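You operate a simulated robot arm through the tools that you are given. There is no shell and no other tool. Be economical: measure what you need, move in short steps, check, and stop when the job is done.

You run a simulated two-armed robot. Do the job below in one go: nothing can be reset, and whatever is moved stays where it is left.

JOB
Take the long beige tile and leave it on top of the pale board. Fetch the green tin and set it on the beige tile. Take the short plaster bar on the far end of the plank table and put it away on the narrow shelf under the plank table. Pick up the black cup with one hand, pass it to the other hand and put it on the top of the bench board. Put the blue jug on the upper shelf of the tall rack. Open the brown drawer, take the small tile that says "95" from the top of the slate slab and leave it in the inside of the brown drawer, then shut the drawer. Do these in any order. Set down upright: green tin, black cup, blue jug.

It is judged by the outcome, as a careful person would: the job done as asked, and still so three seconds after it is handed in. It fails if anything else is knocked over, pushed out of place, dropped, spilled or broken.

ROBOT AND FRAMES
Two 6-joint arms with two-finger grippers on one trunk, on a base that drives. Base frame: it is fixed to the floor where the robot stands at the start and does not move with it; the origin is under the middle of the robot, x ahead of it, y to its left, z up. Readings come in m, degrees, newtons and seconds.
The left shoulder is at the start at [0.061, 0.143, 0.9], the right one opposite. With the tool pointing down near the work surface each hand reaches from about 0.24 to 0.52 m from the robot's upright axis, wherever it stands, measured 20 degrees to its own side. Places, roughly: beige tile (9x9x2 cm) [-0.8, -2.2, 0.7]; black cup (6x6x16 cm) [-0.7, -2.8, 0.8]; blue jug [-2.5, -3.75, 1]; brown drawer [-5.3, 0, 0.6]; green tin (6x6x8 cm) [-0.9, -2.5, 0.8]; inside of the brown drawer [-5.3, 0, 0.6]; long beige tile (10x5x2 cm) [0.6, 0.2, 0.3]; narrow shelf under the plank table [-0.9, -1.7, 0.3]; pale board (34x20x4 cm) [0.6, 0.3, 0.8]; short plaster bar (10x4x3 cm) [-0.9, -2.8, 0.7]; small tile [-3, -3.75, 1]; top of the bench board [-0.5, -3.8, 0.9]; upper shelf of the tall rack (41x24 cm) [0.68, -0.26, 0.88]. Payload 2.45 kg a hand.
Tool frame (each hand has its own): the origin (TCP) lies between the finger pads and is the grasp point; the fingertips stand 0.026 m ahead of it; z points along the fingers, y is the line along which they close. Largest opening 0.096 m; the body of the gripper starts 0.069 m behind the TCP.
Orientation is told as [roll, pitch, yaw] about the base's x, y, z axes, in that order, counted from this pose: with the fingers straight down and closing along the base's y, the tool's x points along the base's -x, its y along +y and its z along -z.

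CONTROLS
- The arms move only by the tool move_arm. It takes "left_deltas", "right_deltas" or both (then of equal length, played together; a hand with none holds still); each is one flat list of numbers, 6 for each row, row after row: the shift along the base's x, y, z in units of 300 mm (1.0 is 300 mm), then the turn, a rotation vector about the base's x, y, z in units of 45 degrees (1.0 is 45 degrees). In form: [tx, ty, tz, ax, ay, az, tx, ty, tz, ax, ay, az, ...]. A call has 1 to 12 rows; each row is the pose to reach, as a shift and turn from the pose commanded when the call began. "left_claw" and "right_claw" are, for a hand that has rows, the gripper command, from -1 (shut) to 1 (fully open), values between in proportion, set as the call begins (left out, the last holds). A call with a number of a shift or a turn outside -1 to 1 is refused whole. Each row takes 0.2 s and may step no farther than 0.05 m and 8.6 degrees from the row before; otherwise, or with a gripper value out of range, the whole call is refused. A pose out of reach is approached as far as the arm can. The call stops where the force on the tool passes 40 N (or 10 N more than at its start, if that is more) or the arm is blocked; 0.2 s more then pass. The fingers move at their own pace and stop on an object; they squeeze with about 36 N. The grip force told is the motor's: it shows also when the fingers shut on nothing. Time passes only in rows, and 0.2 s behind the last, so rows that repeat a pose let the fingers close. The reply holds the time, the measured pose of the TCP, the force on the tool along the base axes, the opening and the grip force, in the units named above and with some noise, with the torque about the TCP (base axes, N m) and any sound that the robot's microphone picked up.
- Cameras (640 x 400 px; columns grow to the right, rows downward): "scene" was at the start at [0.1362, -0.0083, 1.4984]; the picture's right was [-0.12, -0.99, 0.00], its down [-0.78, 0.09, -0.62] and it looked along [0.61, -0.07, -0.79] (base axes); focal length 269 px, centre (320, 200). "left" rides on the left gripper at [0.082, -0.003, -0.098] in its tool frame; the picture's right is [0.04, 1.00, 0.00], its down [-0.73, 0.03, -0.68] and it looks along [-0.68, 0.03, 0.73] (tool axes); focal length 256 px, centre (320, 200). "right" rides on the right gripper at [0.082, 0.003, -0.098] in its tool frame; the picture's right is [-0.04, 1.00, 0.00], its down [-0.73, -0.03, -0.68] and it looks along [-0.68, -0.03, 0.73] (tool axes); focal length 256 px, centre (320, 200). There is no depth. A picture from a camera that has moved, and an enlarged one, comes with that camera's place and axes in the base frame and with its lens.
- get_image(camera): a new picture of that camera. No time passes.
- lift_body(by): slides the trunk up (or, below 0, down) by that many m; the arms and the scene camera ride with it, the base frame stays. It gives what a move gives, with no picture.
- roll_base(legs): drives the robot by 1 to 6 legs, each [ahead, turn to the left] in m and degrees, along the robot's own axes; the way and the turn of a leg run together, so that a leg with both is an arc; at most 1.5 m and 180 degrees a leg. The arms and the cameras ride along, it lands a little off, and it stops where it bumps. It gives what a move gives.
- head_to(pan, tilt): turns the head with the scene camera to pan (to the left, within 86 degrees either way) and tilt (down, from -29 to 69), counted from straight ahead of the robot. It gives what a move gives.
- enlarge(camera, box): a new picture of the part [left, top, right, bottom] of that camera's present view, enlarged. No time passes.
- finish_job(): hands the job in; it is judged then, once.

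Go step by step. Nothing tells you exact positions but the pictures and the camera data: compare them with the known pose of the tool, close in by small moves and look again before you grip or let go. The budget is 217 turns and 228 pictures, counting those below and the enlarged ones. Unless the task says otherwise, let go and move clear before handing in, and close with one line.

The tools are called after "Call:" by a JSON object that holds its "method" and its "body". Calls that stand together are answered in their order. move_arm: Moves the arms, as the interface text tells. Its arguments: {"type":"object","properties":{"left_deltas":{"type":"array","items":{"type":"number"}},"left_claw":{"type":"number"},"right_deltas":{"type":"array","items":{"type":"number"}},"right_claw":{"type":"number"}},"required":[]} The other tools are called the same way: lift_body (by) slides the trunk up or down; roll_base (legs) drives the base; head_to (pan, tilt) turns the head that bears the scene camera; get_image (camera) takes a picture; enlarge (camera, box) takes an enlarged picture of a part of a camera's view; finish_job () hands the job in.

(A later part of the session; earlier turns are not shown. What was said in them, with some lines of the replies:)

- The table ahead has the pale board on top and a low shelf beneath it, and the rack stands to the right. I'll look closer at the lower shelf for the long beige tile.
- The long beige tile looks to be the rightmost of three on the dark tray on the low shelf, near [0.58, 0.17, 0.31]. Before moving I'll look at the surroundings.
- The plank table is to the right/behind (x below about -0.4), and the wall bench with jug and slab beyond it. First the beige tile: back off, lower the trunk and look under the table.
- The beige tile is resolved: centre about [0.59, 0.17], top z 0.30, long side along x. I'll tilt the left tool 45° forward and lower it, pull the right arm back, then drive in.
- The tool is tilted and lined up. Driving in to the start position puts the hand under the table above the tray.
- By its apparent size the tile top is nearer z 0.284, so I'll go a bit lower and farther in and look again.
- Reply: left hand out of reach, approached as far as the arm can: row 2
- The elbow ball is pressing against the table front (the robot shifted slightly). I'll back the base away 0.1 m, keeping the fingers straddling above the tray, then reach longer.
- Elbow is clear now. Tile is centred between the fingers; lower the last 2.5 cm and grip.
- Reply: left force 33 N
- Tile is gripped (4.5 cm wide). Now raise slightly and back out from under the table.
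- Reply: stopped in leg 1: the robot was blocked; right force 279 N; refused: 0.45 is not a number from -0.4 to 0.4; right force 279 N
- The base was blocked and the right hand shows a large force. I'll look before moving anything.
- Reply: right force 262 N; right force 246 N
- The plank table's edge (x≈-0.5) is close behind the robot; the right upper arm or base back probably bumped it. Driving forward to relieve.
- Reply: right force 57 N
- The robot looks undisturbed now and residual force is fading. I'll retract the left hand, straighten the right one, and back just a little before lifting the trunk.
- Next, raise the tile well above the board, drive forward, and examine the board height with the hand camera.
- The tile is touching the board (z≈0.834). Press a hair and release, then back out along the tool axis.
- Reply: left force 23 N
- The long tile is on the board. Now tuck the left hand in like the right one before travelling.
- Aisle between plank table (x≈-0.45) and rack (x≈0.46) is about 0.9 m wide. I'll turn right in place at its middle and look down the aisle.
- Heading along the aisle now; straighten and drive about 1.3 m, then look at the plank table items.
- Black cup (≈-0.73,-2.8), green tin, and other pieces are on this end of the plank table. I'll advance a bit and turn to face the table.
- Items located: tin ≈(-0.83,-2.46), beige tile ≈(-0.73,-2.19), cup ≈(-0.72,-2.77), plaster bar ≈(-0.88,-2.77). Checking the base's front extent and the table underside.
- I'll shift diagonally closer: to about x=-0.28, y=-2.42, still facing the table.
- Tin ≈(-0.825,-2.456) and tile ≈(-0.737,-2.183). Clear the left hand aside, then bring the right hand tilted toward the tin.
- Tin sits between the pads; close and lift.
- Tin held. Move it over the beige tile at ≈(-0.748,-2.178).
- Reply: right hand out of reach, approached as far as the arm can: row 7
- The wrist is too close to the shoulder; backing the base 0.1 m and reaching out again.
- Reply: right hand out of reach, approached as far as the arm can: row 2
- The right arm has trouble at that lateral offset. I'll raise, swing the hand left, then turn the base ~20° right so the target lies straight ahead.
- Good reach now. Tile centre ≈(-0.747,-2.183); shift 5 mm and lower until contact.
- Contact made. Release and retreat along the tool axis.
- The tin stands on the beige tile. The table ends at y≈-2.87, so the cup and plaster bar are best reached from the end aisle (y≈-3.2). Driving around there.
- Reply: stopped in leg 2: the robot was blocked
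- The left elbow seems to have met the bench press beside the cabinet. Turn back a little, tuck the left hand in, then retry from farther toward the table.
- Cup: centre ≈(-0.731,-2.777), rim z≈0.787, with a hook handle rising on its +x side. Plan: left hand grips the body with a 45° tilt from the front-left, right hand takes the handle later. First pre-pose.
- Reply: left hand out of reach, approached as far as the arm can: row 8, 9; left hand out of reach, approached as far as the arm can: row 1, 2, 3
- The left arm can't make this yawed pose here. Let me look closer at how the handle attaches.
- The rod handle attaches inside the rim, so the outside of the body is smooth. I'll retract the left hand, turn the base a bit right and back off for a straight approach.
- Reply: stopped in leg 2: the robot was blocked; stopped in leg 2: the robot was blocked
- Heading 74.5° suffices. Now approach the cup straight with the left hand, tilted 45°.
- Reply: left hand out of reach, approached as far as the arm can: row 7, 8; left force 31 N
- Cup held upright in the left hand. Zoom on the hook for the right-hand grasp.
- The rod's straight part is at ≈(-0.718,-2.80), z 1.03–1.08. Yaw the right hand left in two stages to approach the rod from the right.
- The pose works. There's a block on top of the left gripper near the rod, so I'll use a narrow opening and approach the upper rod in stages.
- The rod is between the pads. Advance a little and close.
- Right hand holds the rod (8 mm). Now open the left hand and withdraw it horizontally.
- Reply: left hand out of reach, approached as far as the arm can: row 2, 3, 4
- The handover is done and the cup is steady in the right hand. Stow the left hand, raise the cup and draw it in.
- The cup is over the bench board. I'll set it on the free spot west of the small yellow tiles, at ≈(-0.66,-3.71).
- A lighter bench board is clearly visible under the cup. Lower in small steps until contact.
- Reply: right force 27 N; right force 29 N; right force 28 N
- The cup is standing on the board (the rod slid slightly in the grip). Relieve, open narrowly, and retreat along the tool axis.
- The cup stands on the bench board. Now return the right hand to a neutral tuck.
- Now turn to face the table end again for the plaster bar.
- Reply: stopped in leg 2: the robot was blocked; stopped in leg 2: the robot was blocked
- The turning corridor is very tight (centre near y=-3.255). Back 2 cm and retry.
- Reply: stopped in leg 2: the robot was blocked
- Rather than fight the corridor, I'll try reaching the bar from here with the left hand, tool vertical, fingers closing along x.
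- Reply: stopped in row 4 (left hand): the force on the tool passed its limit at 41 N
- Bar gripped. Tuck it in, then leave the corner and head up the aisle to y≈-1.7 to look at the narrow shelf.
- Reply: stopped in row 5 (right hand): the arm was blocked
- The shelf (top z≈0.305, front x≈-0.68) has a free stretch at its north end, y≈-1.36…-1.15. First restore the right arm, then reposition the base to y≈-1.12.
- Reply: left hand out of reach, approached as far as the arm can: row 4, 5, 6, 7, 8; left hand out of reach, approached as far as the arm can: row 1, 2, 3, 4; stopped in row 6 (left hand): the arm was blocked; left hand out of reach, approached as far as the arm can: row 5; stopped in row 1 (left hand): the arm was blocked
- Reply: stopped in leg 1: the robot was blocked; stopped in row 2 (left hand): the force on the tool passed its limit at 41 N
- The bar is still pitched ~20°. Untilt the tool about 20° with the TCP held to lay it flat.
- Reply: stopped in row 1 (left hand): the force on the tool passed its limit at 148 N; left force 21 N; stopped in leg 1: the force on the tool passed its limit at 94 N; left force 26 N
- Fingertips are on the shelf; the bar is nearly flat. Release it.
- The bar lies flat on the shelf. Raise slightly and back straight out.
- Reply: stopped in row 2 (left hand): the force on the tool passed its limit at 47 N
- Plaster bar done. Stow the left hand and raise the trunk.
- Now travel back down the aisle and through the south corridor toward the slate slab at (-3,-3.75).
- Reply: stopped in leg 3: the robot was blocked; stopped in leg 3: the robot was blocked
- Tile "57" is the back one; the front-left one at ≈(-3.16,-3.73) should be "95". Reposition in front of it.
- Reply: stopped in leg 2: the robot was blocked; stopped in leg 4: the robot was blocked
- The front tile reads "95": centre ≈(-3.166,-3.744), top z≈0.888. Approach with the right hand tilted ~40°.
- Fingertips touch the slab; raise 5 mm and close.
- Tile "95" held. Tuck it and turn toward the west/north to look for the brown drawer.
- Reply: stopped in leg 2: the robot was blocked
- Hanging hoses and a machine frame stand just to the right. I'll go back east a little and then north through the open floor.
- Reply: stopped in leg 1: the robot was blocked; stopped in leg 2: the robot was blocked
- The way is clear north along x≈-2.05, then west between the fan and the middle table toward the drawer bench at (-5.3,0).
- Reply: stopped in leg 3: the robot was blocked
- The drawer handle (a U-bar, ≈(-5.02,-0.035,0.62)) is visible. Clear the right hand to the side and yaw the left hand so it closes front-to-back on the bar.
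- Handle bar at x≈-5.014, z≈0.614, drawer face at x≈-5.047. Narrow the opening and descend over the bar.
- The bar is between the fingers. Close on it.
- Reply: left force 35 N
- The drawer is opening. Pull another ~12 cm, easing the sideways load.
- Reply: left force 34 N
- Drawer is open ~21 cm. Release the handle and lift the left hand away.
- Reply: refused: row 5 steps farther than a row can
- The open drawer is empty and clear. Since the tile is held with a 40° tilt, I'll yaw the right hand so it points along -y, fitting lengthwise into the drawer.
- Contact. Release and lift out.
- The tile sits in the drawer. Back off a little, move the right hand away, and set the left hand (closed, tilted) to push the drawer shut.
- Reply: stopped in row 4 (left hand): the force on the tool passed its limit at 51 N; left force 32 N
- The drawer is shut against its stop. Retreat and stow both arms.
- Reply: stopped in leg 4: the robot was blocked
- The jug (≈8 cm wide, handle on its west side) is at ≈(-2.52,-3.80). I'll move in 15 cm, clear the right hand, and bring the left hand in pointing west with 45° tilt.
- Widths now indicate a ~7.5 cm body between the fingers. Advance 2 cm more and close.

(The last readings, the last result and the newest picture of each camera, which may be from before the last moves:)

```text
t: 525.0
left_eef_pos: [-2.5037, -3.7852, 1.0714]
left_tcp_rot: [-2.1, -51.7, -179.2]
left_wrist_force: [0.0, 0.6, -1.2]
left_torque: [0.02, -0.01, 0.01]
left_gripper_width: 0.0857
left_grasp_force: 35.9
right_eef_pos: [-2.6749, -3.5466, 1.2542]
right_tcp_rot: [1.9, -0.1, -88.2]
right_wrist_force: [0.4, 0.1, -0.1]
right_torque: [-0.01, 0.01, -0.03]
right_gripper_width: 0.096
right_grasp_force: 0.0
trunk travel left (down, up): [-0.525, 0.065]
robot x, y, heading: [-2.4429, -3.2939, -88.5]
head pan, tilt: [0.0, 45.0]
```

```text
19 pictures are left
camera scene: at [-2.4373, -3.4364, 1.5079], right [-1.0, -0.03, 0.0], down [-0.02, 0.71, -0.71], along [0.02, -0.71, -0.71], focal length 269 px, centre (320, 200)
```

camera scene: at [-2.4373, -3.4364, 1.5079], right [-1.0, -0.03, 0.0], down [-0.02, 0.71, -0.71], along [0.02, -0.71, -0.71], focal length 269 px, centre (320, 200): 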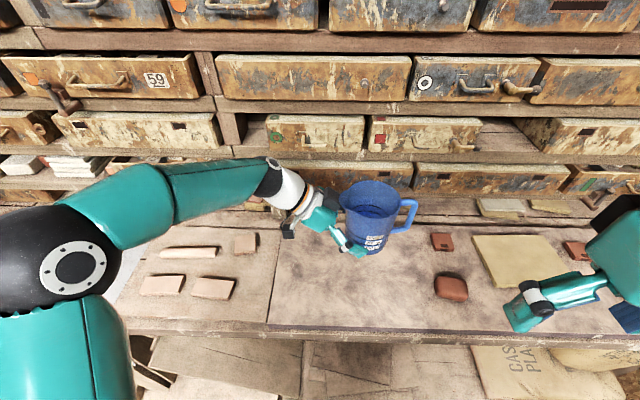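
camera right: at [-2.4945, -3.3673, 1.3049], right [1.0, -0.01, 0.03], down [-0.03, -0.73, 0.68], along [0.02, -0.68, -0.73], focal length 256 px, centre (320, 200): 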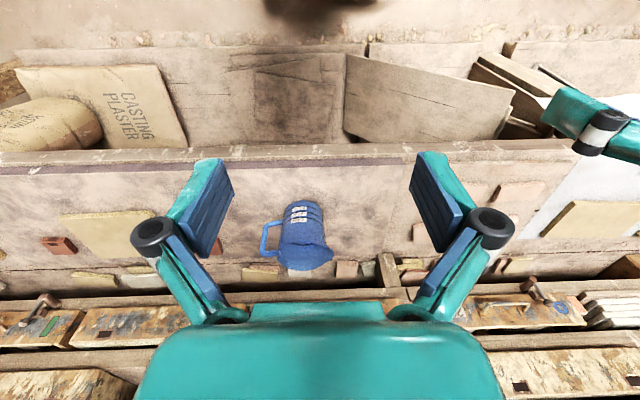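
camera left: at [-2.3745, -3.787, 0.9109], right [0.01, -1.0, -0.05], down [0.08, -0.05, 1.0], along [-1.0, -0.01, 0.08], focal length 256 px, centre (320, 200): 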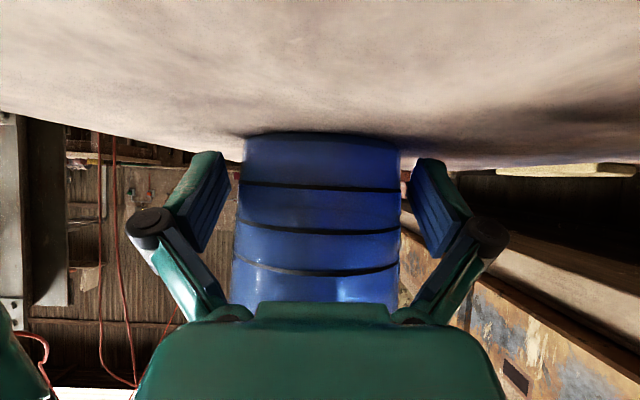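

The jug is held upright. Pull it in, back off, and yaw the hand so it points forward for travel and placement.

Call:
{"method": "move_arm", "body": {"left_deltas": [0, 0.08, 0.05, 0, 0, 0, 0, 0.18, 0.1, 0, 0, 0, 0, 0.28, 0.12, 0, 0, 0]}}

Call:
{"method": "roll_base", "body": {"legs": [[-0.17, 0]]}}

Call:
{"method": "move_arm", "body": {"left_deltas": [0.02, 0, 0.01, 0, 0, 0.163, 0.04, 0, 0.02, 0, 0, 0.326, 0.07, 0, 0.03, 0, 0, 0.489, 0.1, -0.02, 0.04, 0, 0, 0.652, 0.13, -0.03, 0.05, 0, 0, 0.815, 0.16, -0.05, 0.06, 0, 0, 0.978]}}

Call:
{"method": "move_arm", "body": {"left_deltas": [0.03, -0.02, 0, 0, 0, 0.163, 0.06, -0.04, 0, 0, 0, 0.326, 0.09, -0.06, 0, 0, 0, 0.489, 0.13, -0.08, 0, 0, 0, 0.652, 0.17, -0.1, 0, 0, 0, 0.815, 0.2, -0.12, 0, 0, 0, 0.978]}}

Call:
{"method": "get_image", "body": {"camera": "scene"}}

```text
t: 525.8
left_eef_pos: [-2.5023, -3.7026, 1.1063]
left_tcp_rot: [-2.0, -52.0, -179.3]
left_wrist_force: [0.3, 0.4, -0.6]
left_torque: [-0.05, -0.01, 0.01]
left_gripper_width: 0.0858
left_grasp_force: 35.9
right_eef_pos: [-2.6746, -3.5444, 1.2526]
right_tcp_rot: [1.8, -0.1, -88.1]
right_wrist_force: [-0.3, -0.2, 1.5]
right_torque: [-0.02, -0.01, 0.01]
right_gripper_width: 0.0959
right_grasp_force: 0.1
trunk travel left (down, up): [-0.525, 0.065]
robot x, y, heading: [-2.4461, -3.2951, -88.5]
head pan, tilt: [0.0, 45.0]
```

```text
t: 527.2
left_eef_pos: [-2.5067, -3.5335, 1.1068]
left_tcp_rot: [-2.0, -51.8, -179.3]
left_wrist_force: [0.1, 1.6, -1.3]
left_torque: [-0.02, -0.03, 0.03]
left_gripper_width: 0.086
left_grasp_force: 36.0
right_eef_pos: [-2.6797, -3.3753, 1.2546]
right_tcp_rot: [2.0, -0.2, -88.1]
right_wrist_force: [0.2, 0.7, 0.4]
right_torque: [-0.05, 0.02, -0.02]
right_gripper_width: 0.096
right_grasp_force: 0.1
trunk travel left (down, up): [-0.525, 0.065]
robot x, y, heading: [-2.4454, -3.1259, -88.3]
head pan, tilt: [0.0, 45.0]
```

```text
t: 528.6
left_eef_pos: [-2.458, -3.552, 1.1248]
left_tcp_rot: [-2.0, -51.9, -135.2]
left_wrist_force: [0.2, 0.7, -1.7]
left_torque: [0.01, 0.0, 0.0]
left_gripper_width: 0.086
left_grasp_force: 35.6
right_eef_pos: [-2.6798, -3.377, 1.2526]
right_tcp_rot: [1.9, 0.0, -88.1]
right_wrist_force: [-0.3, 0.4, -0.4]
right_torque: [0.01, -0.01, -0.03]
right_gripper_width: 0.0961
right_grasp_force: 0.1
trunk travel left (down, up): [-0.525, 0.065]
robot x, y, heading: [-2.4474, -3.1238, -88.6]
head pan, tilt: [0.0, 45.0]
```

```text
t: 530.0
left_eef_pos: [-2.3972, -3.5865, 1.1262]
left_tcp_rot: [-2.0, -51.9, -91.0]
left_wrist_force: [-0.3, -0.1, -0.9]
left_torque: [-0.01, 0.0, -0.03]
left_gripper_width: 0.0861
left_grasp_force: 35.9
left hand out of reach, approached as far as the arm can: row 2
right_eef_pos: [-2.6798, -3.3767, 1.2527]
right_tcp_rot: [1.8, 0.0, -88.1]
right_wrist_force: [-0.7, -0.3, -0.1]
right_torque: [0.0, -0.03, -0.01]
right_gripper_width: 0.0962
right_grasp_force: 0.0
trunk travel left (down, up): [-0.525, 0.065]
robot x, y, heading: [-2.4437, -3.1271, -88.4]
head pan, tilt: [0.0, 45.0]
```

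```text
18 pictures are left
camera scene: at [-2.4423, -3.2684, 1.5079], right [-1.0, -0.03, 0.0], down [-0.02, 0.71, -0.71], along [0.02, -0.71, -0.71], focal length 269 px, centre (320, 200)
```

scene: 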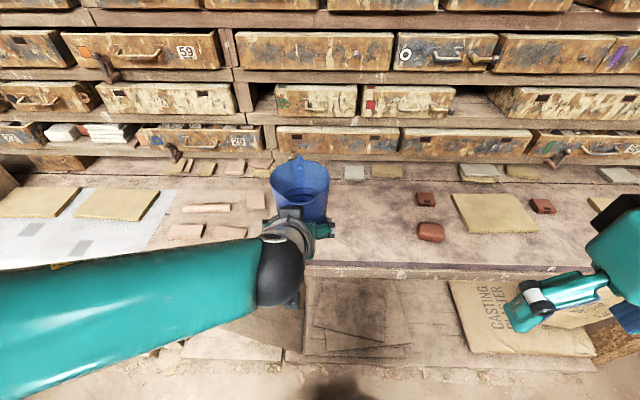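

Upright and steady. Tuck the right hand and travel by the open north route around the plank table to the rack.

Call:
{"method": "move_arm", "body": {"right_deltas": [0.13, 0, 0, 0, 0, 0, 0.26, 0, 0, 0, 0, 0, 0.39, 0, 0, 0, 0, 0, 0.45, 0, 0, 0, 0, 0]}}

Call:
{"method": "roll_base", "body": {"legs": [[0, 89], [0.58, 0], [0, 90], [1.5, 0], [1.5, 0]]}}

Call:
{"method": "head_to", "body": {"pan": -20, "tilt": 20}}

Call:
{"method": "get_image", "body": {"camera": "scene"}}

```text
t: 531.0
left_eef_pos: [-2.3991, -3.5867, 1.1265]
left_tcp_rot: [-2.2, -51.8, -91.2]
left_wrist_force: [0.1, -0.6, -1.6]
left_torque: [0.05, -0.01, 0.02]
left_gripper_width: 0.0862
left_grasp_force: 36.3
right_eef_pos: [-2.5451, -3.3773, 1.2526]
right_tcp_rot: [1.9, -0.1, -88.3]
right_wrist_force: [-0.7, 0.0, 1.0]
right_torque: [0.0, 0.03, 0.0]
right_gripper_width: 0.0957
right_grasp_force: 0.0
trunk travel left (down, up): [-0.525, 0.065]
robot x, y, heading: [-2.4441, -3.1252, -88.3]
head pan, tilt: [0.0, 45.0]
```

```text
t: 542.8
left_eef_pos: [-1.8766, -2.6461, 1.1262]
left_tcp_rot: [-2.5, -51.8, 84.8]
left_wrist_force: [-1.4, 0.6, -0.9]
left_torque: [-0.05, -0.08, -0.09]
left_gripper_width: 0.0858
left_grasp_force: 35.9
right_eef_pos: [-1.7459, -2.8649, 1.2536]
right_tcp_rot: [1.6, 0.1, 87.7]
right_wrist_force: [-2.1, -0.1, -0.3]
right_torque: [-0.01, -0.16, 0.01]
right_gripper_width: 0.0959
right_grasp_force: 0.0
trunk travel left (down, up): [-0.525, 0.065]
robot x, y, heading: [-1.8047, -3.1086, 88.1]
head pan, tilt: [0.0, 45.0]
stopped in leg 3: the robot was blocked; the commanded pose is now the measured one
```

```text
t: 543.7
left_eef_pos: [-1.8718, -2.6458, 1.1265]
left_tcp_rot: [-1.9, -51.9, 84.5]
left_wrist_force: [0.3, -0.1, -1.3]
left_torque: [-0.01, 0.01, 0.02]
left_gripper_width: 0.0861
left_grasp_force: 35.5
right_eef_pos: [-1.7404, -2.8652, 1.253]
right_tcp_rot: [1.9, -0.1, 87.6]
right_wrist_force: [-0.7, 0.2, -0.1]
right_torque: [0.0, 0.03, 0.01]
right_gripper_width: 0.096
right_grasp_force: 0.0
trunk travel left (down, up): [-0.525, 0.065]
robot x, y, heading: [-1.8005, -3.1132, 87.9]
head pan, tilt: [-20.0, 20.0]
```

```text
17 pictures are left
camera scene: at [-1.7644, -2.9639, 1.5465], right [0.93, -0.38, 0.0], down [-0.13, -0.32, -0.94], along [0.35, 0.87, -0.34], focal length 269 px, centre (320, 200)
```

scene: 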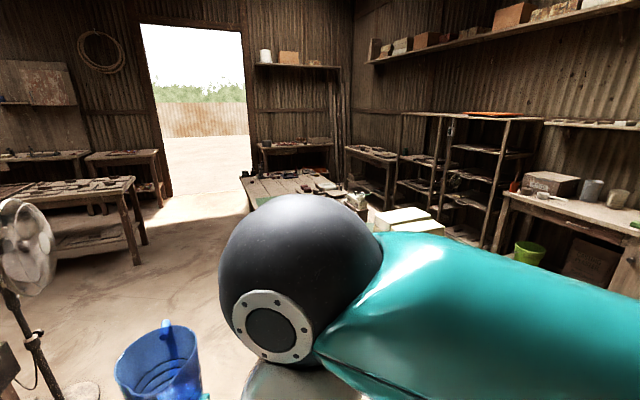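

Call:
{"method": "roll_base", "body": {"legs": [[1.5, 0], [1.5, 0], [0.95, 0]]}}

Call:
{"method": "roll_base", "body": {"legs": [[0, -88]]}}

Call:
{"method": "head_to", "body": {"pan": -15, "tilt": 25}}

Call:
{"method": "get_image", "body": {"camera": "scene"}}

```text
t: 547.7
left_eef_pos: [-1.851, -1.9536, 1.1308]
left_tcp_rot: [-2.1, -52.4, 84.6]
left_wrist_force: [-0.4, 1.1, -1.7]
left_torque: [-0.07, 0.0, -0.01]
left_gripper_width: 0.0861
left_grasp_force: 36.1
right_eef_pos: [-1.7178, -2.1743, 1.2566]
right_tcp_rot: [2.1, -0.6, 88.2]
right_wrist_force: [0.6, 1.9, -0.6]
right_torque: [-0.11, 0.02, 0.01]
right_gripper_width: 0.0959
right_grasp_force: 0.1
trunk travel left (down, up): [-0.525, 0.065]
robot x, y, heading: [-1.7771, -2.4125, 88.2]
head pan, tilt: [-20.0, 20.0]
stopped in leg 1: the robot was blocked; the commanded pose is now the measured one
```

```text
t: 551.7
left_eef_pos: [-1.3408, -2.2593, 1.1315]
left_tcp_rot: [-1.7, -52.2, 4.9]
left_wrist_force: [0.6, -0.4, -0.7]
left_torque: [0.06, 0.08, 0.07]
left_gripper_width: 0.0858
left_grasp_force: 35.8
right_eef_pos: [-1.5335, -2.4291, 1.2573]
right_tcp_rot: [2.2, -0.6, 8.4]
right_wrist_force: [0.6, -0.9, 0.5]
right_torque: [0.13, 0.02, 0.0]
right_gripper_width: 0.0962
right_grasp_force: 0.0
trunk travel left (down, up): [-0.525, 0.065]
robot x, y, heading: [-1.7845, -2.3732, 8.0]
head pan, tilt: [-20.0, 20.0]
stopped in leg 1: the robot was blocked; the commanded pose is now the measured one
```

```text
t: 552.4
left_eef_pos: [-1.3421, -2.2549, 1.1315]
left_tcp_rot: [-2.2, -52.4, 5.3]
left_wrist_force: [-0.6, -0.1, -1.7]
left_torque: [-0.02, 0.04, 0.0]
left_gripper_width: 0.0859
left_grasp_force: 36.1
right_eef_pos: [-1.5351, -2.4253, 1.2567]
right_tcp_rot: [2.0, -0.5, 8.6]
right_wrist_force: [-0.3, 0.2, -0.3]
right_torque: [-0.04, -0.04, -0.02]
right_gripper_width: 0.0958
right_grasp_force: 0.0
trunk travel left (down, up): [-0.525, 0.065]
robot x, y, heading: [-1.7849, -2.3721, 8.2]
head pan, tilt: [-15.0, 25.0]
```

```text
16 pictures are left
camera scene: at [-1.6313, -2.3753, 1.5385], right [-0.12, -0.99, 0.0], down [-0.42, 0.05, -0.91], along [0.9, -0.11, -0.42], focal length 269 px, centre (320, 200)
```

scene: 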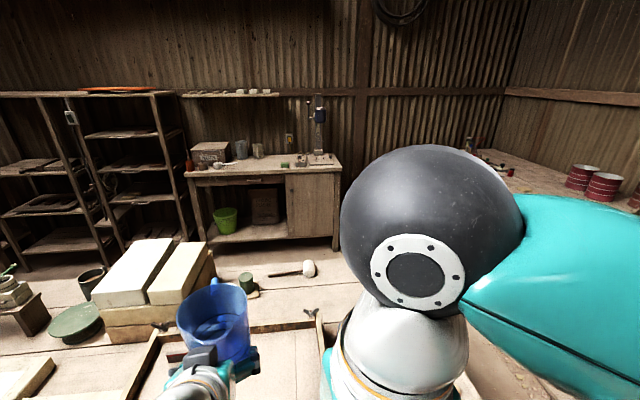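

I likely brushed the bucket standing by the table's west side. Back away west to x≈-2.05 (the line that was clear before) and go north there.

Call:
{"method": "roll_base", "body": {"legs": [[-0.26, 0], [0, 81]]}}

Call:
{"method": "head_to", "body": {"pan": -45, "tilt": 50}}

Call:
{"method": "get_image", "body": {"camera": "scene"}}

```text
t: 558.1
left_eef_pos: [-2.0787, -1.9553, 1.1327]
left_tcp_rot: [-2.2, -52.4, 85.0]
left_wrist_force: [-0.3, -0.2, -0.7]
left_torque: [-0.05, 0.01, -0.04]
left_gripper_width: 0.0858
left_grasp_force: 36.0
right_eef_pos: [-1.9468, -2.1747, 1.257]
right_tcp_rot: [2.1, -0.5, 88.3]
right_wrist_force: [-0.9, 0.4, -0.5]
right_torque: [-0.03, 0.01, 0.01]
right_gripper_width: 0.096
right_grasp_force: 0.0
trunk travel left (down, up): [-0.525, 0.065]
robot x, y, heading: [-2.001, -2.413, 87.5]
head pan, tilt: [-15.0, 25.0]
```

```text
t: 559.1
left_eef_pos: [-2.0795, -1.955, 1.1315]
left_tcp_rot: [-2.3, -52.4, 85.2]
left_wrist_force: [-1.2, 0.7, -1.3]
left_torque: [-0.05, -0.02, -0.04]
left_gripper_width: 0.0857
left_grasp_force: 36.1
right_eef_pos: [-1.9482, -2.1757, 1.2575]
right_tcp_rot: [2.1, -0.6, 88.2]
right_wrist_force: [-0.3, 1.3, 0.1]
right_torque: [0.01, -0.07, 0.0]
right_gripper_width: 0.0961
right_grasp_force: 0.2
trunk travel left (down, up): [-0.525, 0.065]
robot x, y, heading: [-2.0081, -2.4163, 87.7]
head pan, tilt: [-45.0, 50.0]
```

```text
15 pictures are left
camera scene: at [-1.9452, -2.2986, 1.5011], right [0.68, -0.74, 0.0], down [-0.56, -0.52, -0.64], along [0.47, 0.43, -0.77], focal length 269 px, centre (320, 200)
```

scene: 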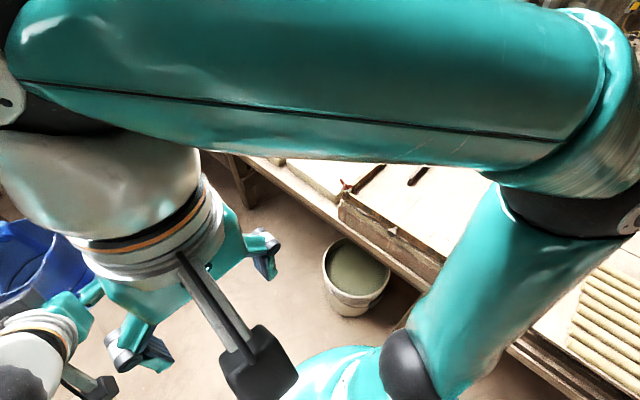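

The bucket stands upright. Continue north.

Call:
{"method": "roll_base", "body": {"legs": [[1.5, 0], [1.5, 0], [0.3, 0]]}}

Call:
{"method": "roll_base", "body": {"legs": [[0, -88]]}}

Call:
{"method": "head_to", "body": {"pan": -15, "tilt": 25}}

Call:
{"method": "get_image", "body": {"camera": "scene"}}

```text
t: 575.4
left_eef_pos: [-2.0439, 1.3276, 1.132]
left_tcp_rot: [-2.2, -52.4, 87.9]
left_wrist_force: [-0.7, 0.3, -1.0]
left_torque: [-0.06, 0.0, 0.0]
left_gripper_width: 0.0857
left_grasp_force: 35.9
right_eef_pos: [-1.901, 1.1144, 1.2569]
right_tcp_rot: [2.0, -0.5, 91.3]
right_wrist_force: [0.4, 0.1, 0.2]
right_torque: [-0.02, -0.01, -0.01]
right_gripper_width: 0.0961
right_grasp_force: 0.0
trunk travel left (down, up): [-0.525, 0.065]
robot x, y, heading: [-1.9461, 0.8711, 90.1]
head pan, tilt: [-45.0, 50.0]
```

```text
t: 580.0
left_eef_pos: [-1.4943, 0.9829, 1.1326]
left_tcp_rot: [-2.2, -52.4, -0.6]
left_wrist_force: [0.7, 0.3, -1.2]
left_torque: [-0.01, 0.04, 0.01]
left_gripper_width: 0.0856
left_grasp_force: 35.9
right_eef_pos: [-1.7047, 0.8353, 1.2584]
right_tcp_rot: [2.1, -0.5, 2.6]
right_wrist_force: [-0.1, -0.3, 0.3]
right_torque: [-0.01, -0.04, -0.03]
right_gripper_width: 0.096
right_grasp_force: 0.0
trunk travel left (down, up): [-0.525, 0.065]
robot x, y, heading: [-1.9407, 0.9196, 2.1]
head pan, tilt: [-45.0, 50.0]
```

```text
t: 581.0
left_eef_pos: [-1.4953, 0.9828, 1.1341]
left_tcp_rot: [-2.1, -52.5, -0.9]
left_wrist_force: [-0.5, -0.1, -0.5]
left_torque: [0.05, 0.01, 0.02]
left_gripper_width: 0.0855
left_grasp_force: 35.5
right_eef_pos: [-1.7037, 0.8343, 1.2575]
right_tcp_rot: [2.2, -0.5, 2.6]
right_wrist_force: [-0.1, 0.1, 0.2]
right_torque: [0.05, -0.04, 0.0]
right_gripper_width: 0.096
right_grasp_force: 0.0
trunk travel left (down, up): [-0.525, 0.065]
robot x, y, heading: [-1.9495, 0.9144, 2.4]
head pan, tilt: [-15.0, 25.0]
```

```text
14 pictures are left
camera scene: at [-1.795, 0.8958, 1.5384], right [-0.22, -0.97, 0.0], down [-0.41, 0.1, -0.91], along [0.88, -0.2, -0.42], focal length 269 px, centre (320, 200)
```

scene: 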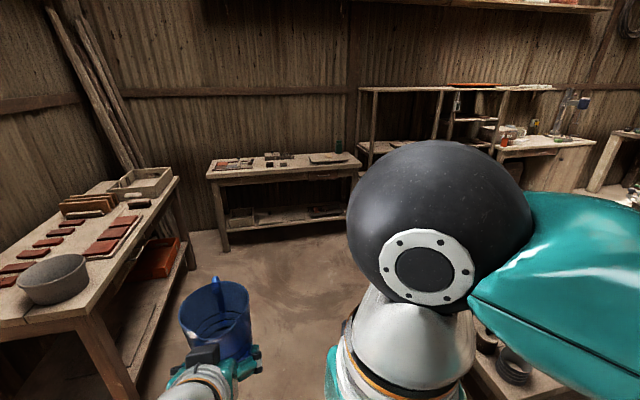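

Call:
{"method": "roll_base", "body": {"legs": [[1.5, 0], [0.3, 0]]}}

Call:
{"method": "roll_base", "body": {"legs": [[0, -92]]}}

```text
t: 590.4
left_eef_pos: [0.3472, 1.0209, 1.1333]
left_tcp_rot: [-2.3, -52.3, -1.9]
left_wrist_force: [0.3, 0.3, -0.4]
left_torque: [-0.01, 0.06, -0.02]
left_gripper_width: 0.0854
left_grasp_force: 36.4
right_eef_pos: [0.1347, 0.8769, 1.2578]
right_tcp_rot: [2.0, -0.5, 1.5]
right_wrist_force: [0.0, -0.1, 0.2]
right_torque: [0.01, 0.01, 0.01]
right_gripper_width: 0.0961
right_grasp_force: 0.1
trunk travel left (down, up): [-0.525, 0.065]
robot x, y, heading: [-0.1106, 0.964, 0.8]
head pan, tilt: [-15.0, 25.0]
```

```text
t: 595.1
left_eef_pos: [-0.047, 0.5087, 1.1341]
left_tcp_rot: [-2.2, -52.4, -91.8]
left_wrist_force: [0.7, -0.4, -2.0]
left_torque: [0.02, -0.03, -0.01]
left_gripper_width: 0.0855
left_grasp_force: 36.4
right_eef_pos: [-0.1918, 0.7198, 1.259]
right_tcp_rot: [2.0, -0.5, -88.5]
right_wrist_force: [-0.5, -1.0, 0.4]
right_torque: [0.02, 0.01, 0.01]
right_gripper_width: 0.0962
right_grasp_force: 0.1
trunk travel left (down, up): [-0.525, 0.065]
robot x, y, heading: [-0.0653, 0.9624, -88.5]
head pan, tilt: [-15.0, 25.0]
```

Call:
{"method": "roll_base", "body": {"legs": [[0, -5], [1.25, 0]]}}

Call:
{"method": "roll_base", "body": {"legs": [[0, 92]]}}

Call:
{"method": "head_to", "body": {"pan": 0, "tilt": 35}}

Call:
{"method": "get_image", "body": {"camera": "scene"}}

```text
t: 602.1
left_eef_pos: [-0.1795, -0.7487, 1.1338]
left_tcp_rot: [-2.2, -52.4, -97.5]
left_wrist_force: [0.0, 0.6, -1.1]
left_torque: [0.09, -0.02, -0.02]
left_gripper_width: 0.0854
left_grasp_force: 36.2
right_eef_pos: [-0.3023, -0.5251, 1.2588]
right_tcp_rot: [1.9, -0.5, -94.1]
right_wrist_force: [0.1, 0.2, -0.1]
right_torque: [-0.01, -0.02, -0.01]
right_gripper_width: 0.0959
right_grasp_force: 0.2
trunk travel left (down, up): [-0.525, 0.065]
robot x, y, heading: [-0.1554, -0.2962, -94.2]
head pan, tilt: [-15.0, 25.0]
```

```text
t: 607.0
left_eef_pos: [0.3002, -0.2993, 1.1337]
left_tcp_rot: [-2.2, -52.4, -4.7]
left_wrist_force: [0.6, 0.5, -0.8]
left_torque: [0.01, 0.06, 0.0]
left_gripper_width: 0.0855
left_grasp_force: 36.0
right_eef_pos: [0.0801, -0.4322, 1.2599]
right_tcp_rot: [2.0, -0.5, -1.3]
right_wrist_force: [-0.8, -0.3, 0.4]
right_torque: [0.01, -0.03, 0.01]
right_gripper_width: 0.0959
right_grasp_force: 0.0
trunk travel left (down, up): [-0.525, 0.065]
robot x, y, heading: [-0.1511, -0.3393, -1.7]
head pan, tilt: [-15.0, 25.0]
```

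```text
t: 607.7
left_eef_pos: [0.3008, -0.3026, 1.1362]
left_tcp_rot: [-2.0, -52.5, -4.9]
left_wrist_force: [1.0, -0.5, -1.0]
left_torque: [0.0, 0.06, 0.1]
left_gripper_width: 0.0853
left_grasp_force: 35.8
right_eef_pos: [0.0814, -0.4369, 1.2599]
right_tcp_rot: [2.2, -0.5, -1.3]
right_wrist_force: [-0.6, -1.4, 0.3]
right_torque: [0.08, -0.02, 0.02]
right_gripper_width: 0.0959
right_grasp_force: 0.0
trunk travel left (down, up): [-0.525, 0.065]
robot x, y, heading: [-0.1532, -0.3394, -2.0]
head pan, tilt: [0.0, 35.0]
```

```text
13 pictures are left
camera scene: at [-0.0047, -0.3471, 1.5227], right [-0.03, -1.0, 0.0], down [-0.57, 0.02, -0.82], along [0.82, -0.03, -0.57], focal length 269 px, centre (320, 200)
```

scene: 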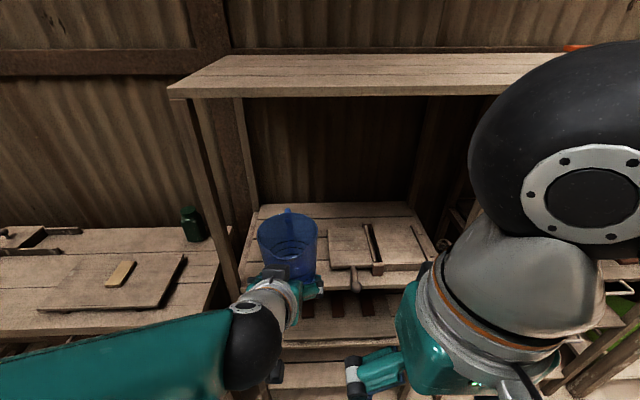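

The pale board still carries the beige tile, and the shelf's left half is free. Move in and extend the jug over ≈(0.66,-0.26).

Call:
{"method": "roll_base", "body": {"legs": [[0.26, 0]]}}

Call:
{"method": "move_arm", "body": {"left_deltas": [0.1, 0.06, 0, 0, 0.003, 0, 0.2, 0.12, 0, 0, 0.007, 0, 0.3, 0.17, -0.04, 0, 0.013, 0, 0.33, 0.17, -0.16, 0, 0.013, 0, 0.33, 0.17, -0.3, 0, 0.013, 0, 0.33, 0.17, -0.42, 0, 0.013, 0]}}

Call:
{"method": "get_image", "body": {"camera": "scene"}}

Call:
{"method": "get_image", "body": {"camera": "left"}}

```text
t: 609.6
left_eef_pos: [0.5603, -0.3061, 1.1342]
left_tcp_rot: [-2.1, -52.3, -4.5]
left_wrist_force: [-0.2, 0.0, -1.5]
left_torque: [0.04, 0.01, 0.03]
left_gripper_width: 0.0851
left_grasp_force: 36.5
right_eef_pos: [0.3419, -0.4404, 1.2596]
right_tcp_rot: [1.9, -0.5, -1.1]
right_wrist_force: [0.1, -0.7, -0.3]
right_torque: [-0.02, 0.05, 0.04]
right_gripper_width: 0.0961
right_grasp_force: 0.0
trunk travel left (down, up): [-0.525, 0.065]
robot x, y, heading: [0.1075, -0.3511, -1.7]
head pan, tilt: [0.0, 35.0]
```

```text
t: 611.0
left_eef_pos: [0.6559, -0.2556, 1.0076]
left_tcp_rot: [-2.4, -51.7, -4.3]
left_wrist_force: [-0.5, 1.4, -0.7]
left_torque: [0.0, 0.05, 0.0]
left_gripper_width: 0.0849
left_grasp_force: 36.0
right_eef_pos: [0.3419, -0.4409, 1.2609]
right_tcp_rot: [2.0, -0.6, -1.0]
right_wrist_force: [-0.5, -0.1, 0.4]
right_torque: [-0.02, 0.0, 0.0]
right_gripper_width: 0.0958
right_grasp_force: 0.0
trunk travel left (down, up): [-0.525, 0.065]
robot x, y, heading: [0.1012, -0.3479, -1.6]
head pan, tilt: [0.0, 35.0]
```

```text
12 pictures are left
camera scene: at [0.2546, -0.3518, 1.5226], right [-0.03, -1.0, 0.0], down [-0.57, 0.02, -0.82], along [0.82, -0.02, -0.57], focal length 269 px, centre (320, 200)
```

scene: 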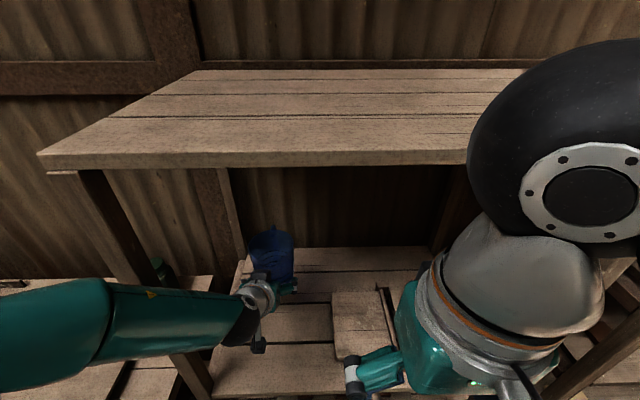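

```text
11 pictures are left
camera left: at [0.5308, -0.2445, 1.0059], right [0.08, 0.99, -0.06], down [-0.07, 0.06, 1.0], along [0.99, -0.08, 0.08], focal length 256 px, centre (320, 200)
```

left: 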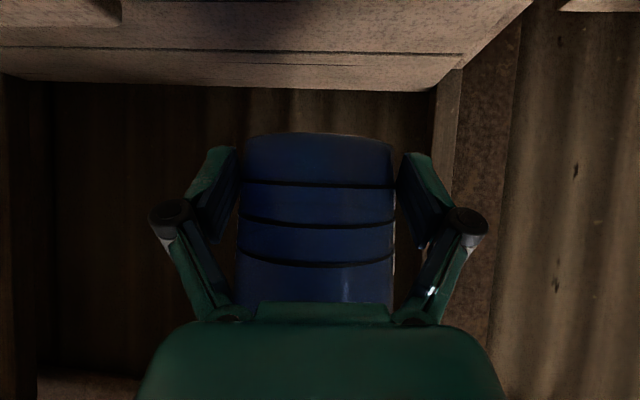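

Call:
{"method": "move_arm", "body": {"left_deltas": [0, 0, -0.09, 0, 0, 0, 0, 0, -0.17, 0, 0, 0, 0, 0, -0.24, 0, 0, 0]}}

Call:
{"method": "get_image", "body": {"camera": "left"}}

```text
t: 611.8
left_eef_pos: [0.6566, -0.2548, 0.9358]
left_tcp_rot: [-2.4, -51.9, -4.3]
left_wrist_force: [0.1, -0.1, -1.5]
left_torque: [0.0, 0.07, -0.01]
left_gripper_width: 0.0849
left_grasp_force: 35.8
right_eef_pos: [0.3417, -0.4413, 1.2596]
right_tcp_rot: [2.1, -0.5, -1.1]
right_wrist_force: [0.0, 0.5, -1.0]
right_torque: [0.02, 0.03, 0.0]
right_gripper_width: 0.0958
right_grasp_force: 0.1
trunk travel left (down, up): [-0.525, 0.065]
robot x, y, heading: [0.105, -0.3487, -1.7]
head pan, tilt: [0.0, 35.0]
```

```text
10 pictures are left
camera left: at [0.5302, -0.2439, 0.9325], right [0.08, 0.99, -0.06], down [-0.07, 0.06, 1.0], along [0.99, -0.08, 0.08], focal length 256 px, centre (320, 200)
```

left: 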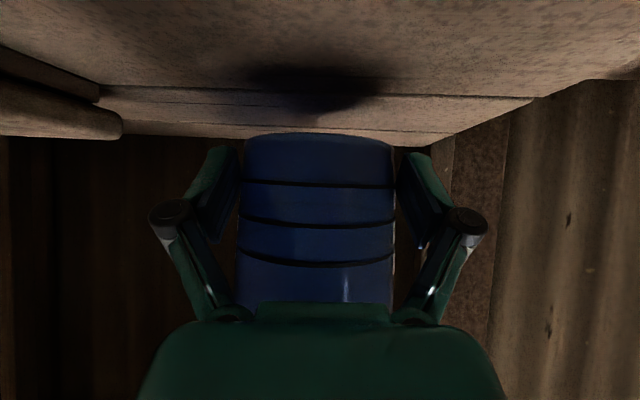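

Call:
{"method": "move_arm", "body": {"left_deltas": [0, 0, -0.02, 0, 0, 0, 0, 0, -0.035, 0, 0, 0]}}

Call:
{"method": "move_arm", "body": {"left_deltas": [0, 0, -0.01, 0, 0, 0, 0, 0, -0.018, 0, 0, 0]}}

```text
t: 612.4
left_eef_pos: [0.6569, -0.2543, 0.9253]
left_tcp_rot: [-2.4, -51.8, -4.4]
left_wrist_force: [0.4, 1.0, -1.4]
left_torque: [-0.03, 0.03, 0.01]
left_gripper_width: 0.0849
left_grasp_force: 36.3
right_eef_pos: [0.3403, -0.4414, 1.261]
right_tcp_rot: [2.0, -0.5, -1.2]
right_wrist_force: [0.4, 0.3, -0.8]
right_torque: [-0.01, 0.02, -0.01]
right_gripper_width: 0.0959
right_grasp_force: 0.1
trunk travel left (down, up): [-0.525, 0.065]
robot x, y, heading: [0.1045, -0.3482, -1.8]
head pan, tilt: [0.0, 35.0]
```

```text
t: 613.0
left_eef_pos: [0.6563, -0.2546, 0.9224]
left_tcp_rot: [-2.3, -51.8, -4.3]
left_wrist_force: [0.9, -0.7, -1.0]
left_torque: [0.0, 0.04, 0.0]
left_gripper_width: 0.0849
left_grasp_force: 36.0
right_eef_pos: [0.3412, -0.4415, 1.2599]
right_tcp_rot: [1.9, -0.5, -1.1]
right_wrist_force: [0.1, 0.1, 0.7]
right_torque: [0.0, -0.02, 0.01]
right_gripper_width: 0.096
right_grasp_force: 0.1
trunk travel left (down, up): [-0.525, 0.065]
robot x, y, heading: [0.1049, -0.35, -1.9]
head pan, tilt: [0.0, 35.0]
```

Call:
{"method": "move_arm", "body": {"left_deltas": [0, 0, -0.012, 0, 0, 0, 0, 0, -0.022, 0, 0, 0]}}

Call:
{"method": "get_image", "body": {"camera": "left"}}

```text
t: 613.6
left_eef_pos: [0.6572, -0.2558, 0.9143]
left_tcp_rot: [-2.3, -51.9, -4.6]
left_wrist_force: [0.7, 0.3, -0.9]
left_torque: [0.03, 0.1, 0.0]
left_gripper_width: 0.0849
left_grasp_force: 36.0
right_eef_pos: [0.3407, -0.44, 1.26]
right_tcp_rot: [2.0, -0.4, -1.1]
right_wrist_force: [1.2, -0.1, 0.7]
right_torque: [-0.04, -0.01, 0.01]
right_gripper_width: 0.096
right_grasp_force: 0.0
trunk travel left (down, up): [-0.525, 0.065]
robot x, y, heading: [0.1046, -0.3531, -1.9]
head pan, tilt: [0.0, 35.0]
```

```text
9 pictures are left
camera left: at [0.5307, -0.2443, 0.9116], right [0.08, 0.99, -0.06], down [-0.07, 0.06, 1.0], along [0.99, -0.08, 0.08], focal length 256 px, centre (320, 200)
```

left: 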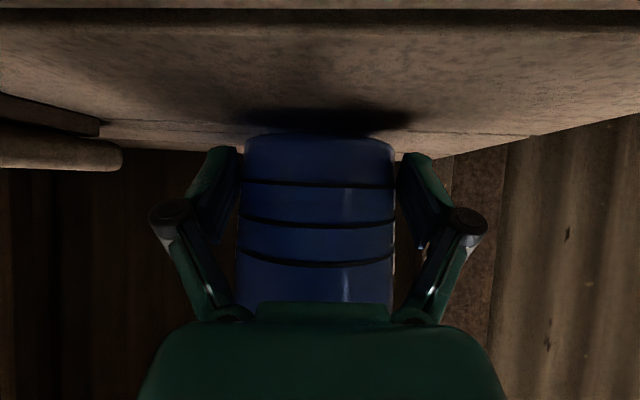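

Call:
{"method": "move_arm", "body": {"left_deltas": [0, 0, -0.012, 0, 0, 0, 0, 0, -0.018, 0, 0, 0]}}

Call:
{"method": "move_arm", "body": {"left_deltas": [0, 0, -0.008, 0, 0, 0, 0, 0, -0.012, 0, 0, 0]}}

```text
t: 614.2
left_eef_pos: [0.6578, -0.2546, 0.9086]
left_tcp_rot: [-2.3, -51.8, -4.3]
left_wrist_force: [0.0, 0.1, -1.2]
left_torque: [0.01, 0.06, 0.0]
left_gripper_width: 0.0848
left_grasp_force: 35.9
right_eef_pos: [0.3392, -0.4407, 1.2609]
right_tcp_rot: [2.0, -0.5, -1.1]
right_wrist_force: [-0.8, 0.7, 0.2]
right_torque: [0.02, -0.01, 0.01]
right_gripper_width: 0.0961
right_grasp_force: 0.2
trunk travel left (down, up): [-0.525, 0.065]
robot x, y, heading: [0.1019, -0.3459, -1.6]
head pan, tilt: [0.0, 35.0]
```

```text
t: 614.8
left_eef_pos: [0.6567, -0.2555, 0.9055]
left_tcp_rot: [-2.2, -51.9, -4.6]
left_wrist_force: [1.0, -0.8, -0.5]
left_torque: [0.0, 0.07, 0.02]
left_gripper_width: 0.0847
left_grasp_force: 35.8
right_eef_pos: [0.339, -0.4419, 1.2608]
right_tcp_rot: [2.0, -0.6, -1.1]
right_wrist_force: [-0.3, -0.1, 0.4]
right_torque: [-0.01, -0.01, 0.02]
right_gripper_width: 0.0958
right_grasp_force: 0.1
trunk travel left (down, up): [-0.525, 0.065]
robot x, y, heading: [0.1017, -0.3552, -1.9]
head pan, tilt: [0.0, 35.0]
```

Call:
{"method": "move_arm", "body": {"left_deltas": [0, 0, -0.008, 0, 0, 0, 0, 0, -0.015, 0, 0, 0]}}

Call:
{"method": "move_arm", "body": {"left_deltas": [0, 0, -0.006, 0, 0, 0, 0, 0, -0.01, 0, 0, 0]}}

Call:
{"method": "get_image", "body": {"camera": "left"}}

```text
t: 615.4
left_eef_pos: [0.656, -0.2552, 0.9034]
left_tcp_rot: [-2.3, -52.2, -4.2]
left_wrist_force: [-2.7, 0.9, 8.8]
left_torque: [-0.61, -1.28, 0.1]
left_gripper_width: 0.0835
left_grasp_force: 34.0
right_eef_pos: [0.3378, -0.4412, 1.2612]
right_tcp_rot: [2.1, -0.6, -1.0]
right_wrist_force: [-0.2, 0.3, 0.3]
right_torque: [0.03, -0.03, -0.01]
right_gripper_width: 0.0959
right_grasp_force: 0.1
trunk travel left (down, up): [-0.525, 0.065]
robot x, y, heading: [0.1021, -0.3483, -1.5]
head pan, tilt: [0.0, 35.0]
```

```text
t: 616.0
left_eef_pos: [0.6556, -0.2557, 0.9011]
left_tcp_rot: [-2.2, -52.3, -4.4]
left_wrist_force: [-9.9, 2.8, 22.4]
left_torque: [0.22, -0.31, 0.17]
left_gripper_width: 0.0809
left_grasp_force: 35.8
right_eef_pos: [0.336, -0.4418, 1.2609]
right_tcp_rot: [2.1, -0.7, -1.1]
right_wrist_force: [-0.1, -0.6, -0.2]
right_torque: [-0.01, 0.02, 0.0]
right_gripper_width: 0.0961
right_grasp_force: 0.1
trunk travel left (down, up): [-0.525, 0.065]
robot x, y, heading: [0.1059, -0.3437, -1.8]
head pan, tilt: [0.0, 35.0]
```

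```text
8 pictures are left
camera left: at [0.5289, -0.2449, 0.8971], right [0.08, 0.99, -0.06], down [-0.08, 0.06, 0.99], along [0.99, -0.08, 0.09], focal length 256 px, centre (320, 200)
```

left: 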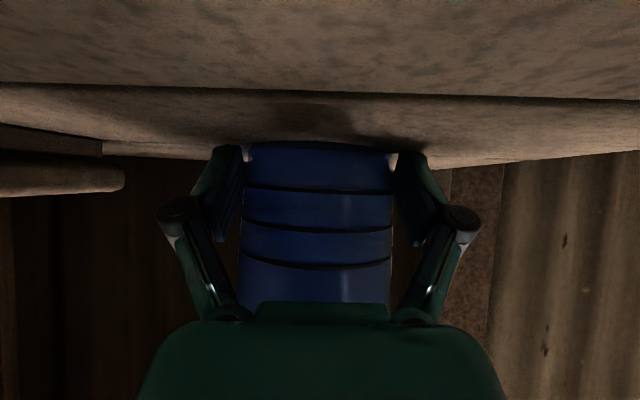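

Jug is on the shelf. Release and retreat along the tool axis.

Call:
{"method": "move_arm", "body": {"left_deltas": [0, 0, 0.008, 0, 0, 0, 0, 0, 0.012, 0, 0, 0, 0, 0, 0.012, 0, 0, 0], "left_claw": 1}}

Call:
{"method": "get_image", "body": {"camera": "left"}}

```text
t: 616.8
left_eef_pos: [0.6561, -0.2568, 0.9023]
left_tcp_rot: [-2.2, -51.8, -4.6]
left_wrist_force: [0.1, 0.3, 0.4]
left_torque: [-0.05, 0.0, -0.03]
left_gripper_width: 0.096
left_grasp_force: 0.0
right_eef_pos: [0.3396, -0.443, 1.2601]
right_tcp_rot: [2.1, -0.6, -1.1]
right_wrist_force: [0.5, 0.0, 0.4]
right_torque: [0.0, 0.0, 0.01]
right_gripper_width: 0.096
right_grasp_force: 0.1
trunk travel left (down, up): [-0.525, 0.065]
robot x, y, heading: [0.1031, -0.3448, -1.7]
head pan, tilt: [0.0, 35.0]
```

```text
7 pictures are left
camera left: at [0.5295, -0.2455, 0.8991], right [0.08, 0.99, -0.05], down [-0.07, 0.06, 1.0], along [0.99, -0.08, 0.08], focal length 256 px, centre (320, 200)
```

left: 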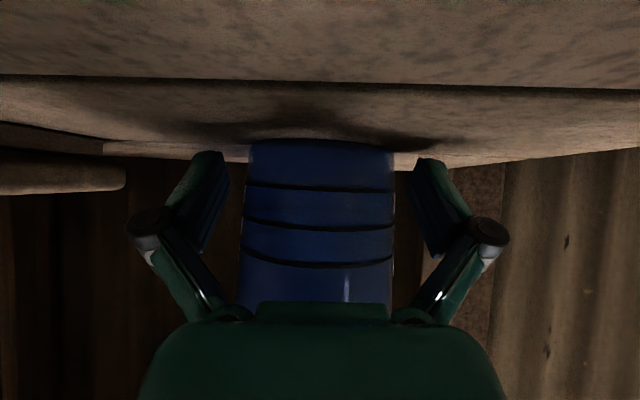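

Call:
{"method": "move_arm", "body": {"left_deltas": [-0.04, 0.003, 0.015, 0, 0, 0, -0.12, 0.009, 0.06, 0, 0, 0, -0.22, 0.016, 0.13, 0, 0, 0, -0.33, 0.024, 0.22, 0, 0, 0, -0.43, 0.03, 0.32, 0, 0, 0]}}

Call:
{"method": "roll_base", "body": {"legs": [[-0.2, 0]]}}

Call:
{"method": "get_image", "body": {"camera": "scene"}}

```text
t: 618.0
left_eef_pos: [0.5549, -0.2566, 1.0115]
left_tcp_rot: [-2.4, -51.8, -4.5]
left_wrist_force: [-0.5, 0.1, 0.7]
left_torque: [-0.03, -0.01, 0.0]
left_gripper_width: 0.096
left_grasp_force: 0.1
left hand out of reach, approached as far as the arm can: row 4, 5
right_eef_pos: [0.3388, -0.4408, 1.2597]
right_tcp_rot: [2.0, -0.6, -1.1]
right_wrist_force: [-0.5, 0.1, 0.5]
right_torque: [0.01, -0.03, 0.0]
right_gripper_width: 0.096
right_grasp_force: 0.0
trunk travel left (down, up): [-0.525, 0.065]
robot x, y, heading: [0.106, -0.3491, -1.5]
head pan, tilt: [0.0, 35.0]
```

```text
t: 619.6
left_eef_pos: [0.3562, -0.2503, 1.0119]
left_tcp_rot: [-2.3, -51.9, -4.4]
left_wrist_force: [-0.4, 0.5, -0.6]
left_torque: [0.03, -0.05, 0.0]
left_gripper_width: 0.0959
left_grasp_force: 0.0
right_eef_pos: [0.1375, -0.4337, 1.261]
right_tcp_rot: [2.0, -0.6, -1.1]
right_wrist_force: [0.6, 0.4, -0.1]
right_torque: [0.0, -0.04, 0.0]
right_gripper_width: 0.0961
right_grasp_force: 0.1
trunk travel left (down, up): [-0.525, 0.065]
robot x, y, heading: [-0.0939, -0.342, -1.5]
head pan, tilt: [0.0, 35.0]
```

```text
6 pictures are left
camera scene: at [0.051, -0.3456, 1.5229], right [-0.03, -1.0, 0.0], down [-0.57, 0.02, -0.82], along [0.82, -0.02, -0.57], focal length 269 px, centre (320, 200)
```

scene: 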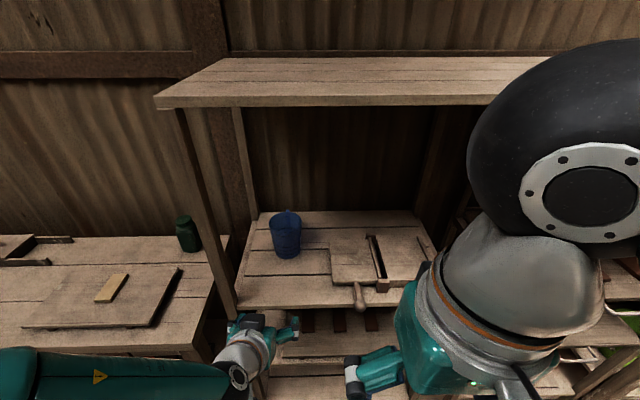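

Jug is upright on the upper shelf. A quick glance back at the plank table and bench to confirm the tin and cup.

Call:
{"method": "head_to", "body": {"pan": -86, "tilt": 15}}

Call:
{"method": "enlarge", "body": {"camera": "scene", "box": [240, 80, 640, 330]}}

```text
t: 621.2
left_eef_pos: [0.3564, -0.2512, 1.0112]
left_tcp_rot: [-2.4, -51.6, -4.4]
left_wrist_force: [0.0, 0.2, -0.5]
left_torque: [-0.03, -0.01, -0.02]
left_gripper_width: 0.0959
left_grasp_force: 0.0
right_eef_pos: [0.1397, -0.4351, 1.2616]
right_tcp_rot: [2.0, -0.5, -1.1]
right_wrist_force: [-1.0, -0.4, 0.1]
right_torque: [-0.01, -0.02, -0.03]
right_gripper_width: 0.0961
right_grasp_force: 0.1
trunk travel left (down, up): [-0.525, 0.065]
robot x, y, heading: [-0.0974, -0.3416, -1.7]
head pan, tilt: [-85.9, 15.0]
```

```text
1.60 times, centred on (440, 205) of scene
camera zoom: at [-0.0311, -0.4365, 1.5547], right [-1.0, -0.04, 0.0], down [-0.01, 0.26, -0.97], along [0.04, -0.96, -0.26], focal length 431 px, centre (128, 192)
```

zoom: 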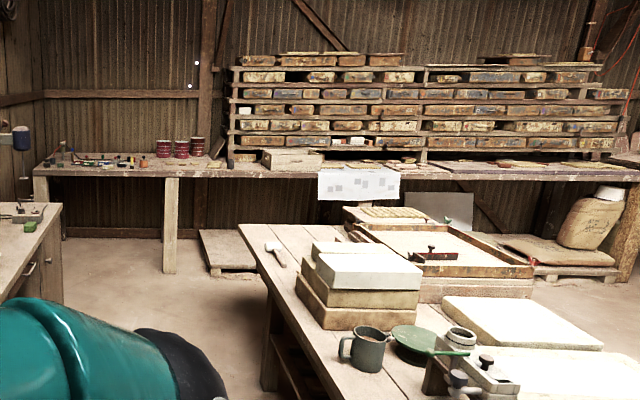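

Call:
{"method": "finish_job", "body": {}}

```text
The job is handed in.
```

All six tasks are done and handed in. Last seen: the long beige tile is on the pale board, the green tin on the 9x9 beige tile, the plaster bar on the narrow shelf, the black cup on the bench board after a left-to-right handover, the blue jug on the rack's upper shelf and tile "95" in the shut drawer. The tin, cup and jug stood upright, though I couldn't see the tin in the final check. While driving, the robot bumped furniture several times and probably touched a sack of plaster and a bucket of water. The bucket was still upright, and I saw nothing knocked over.
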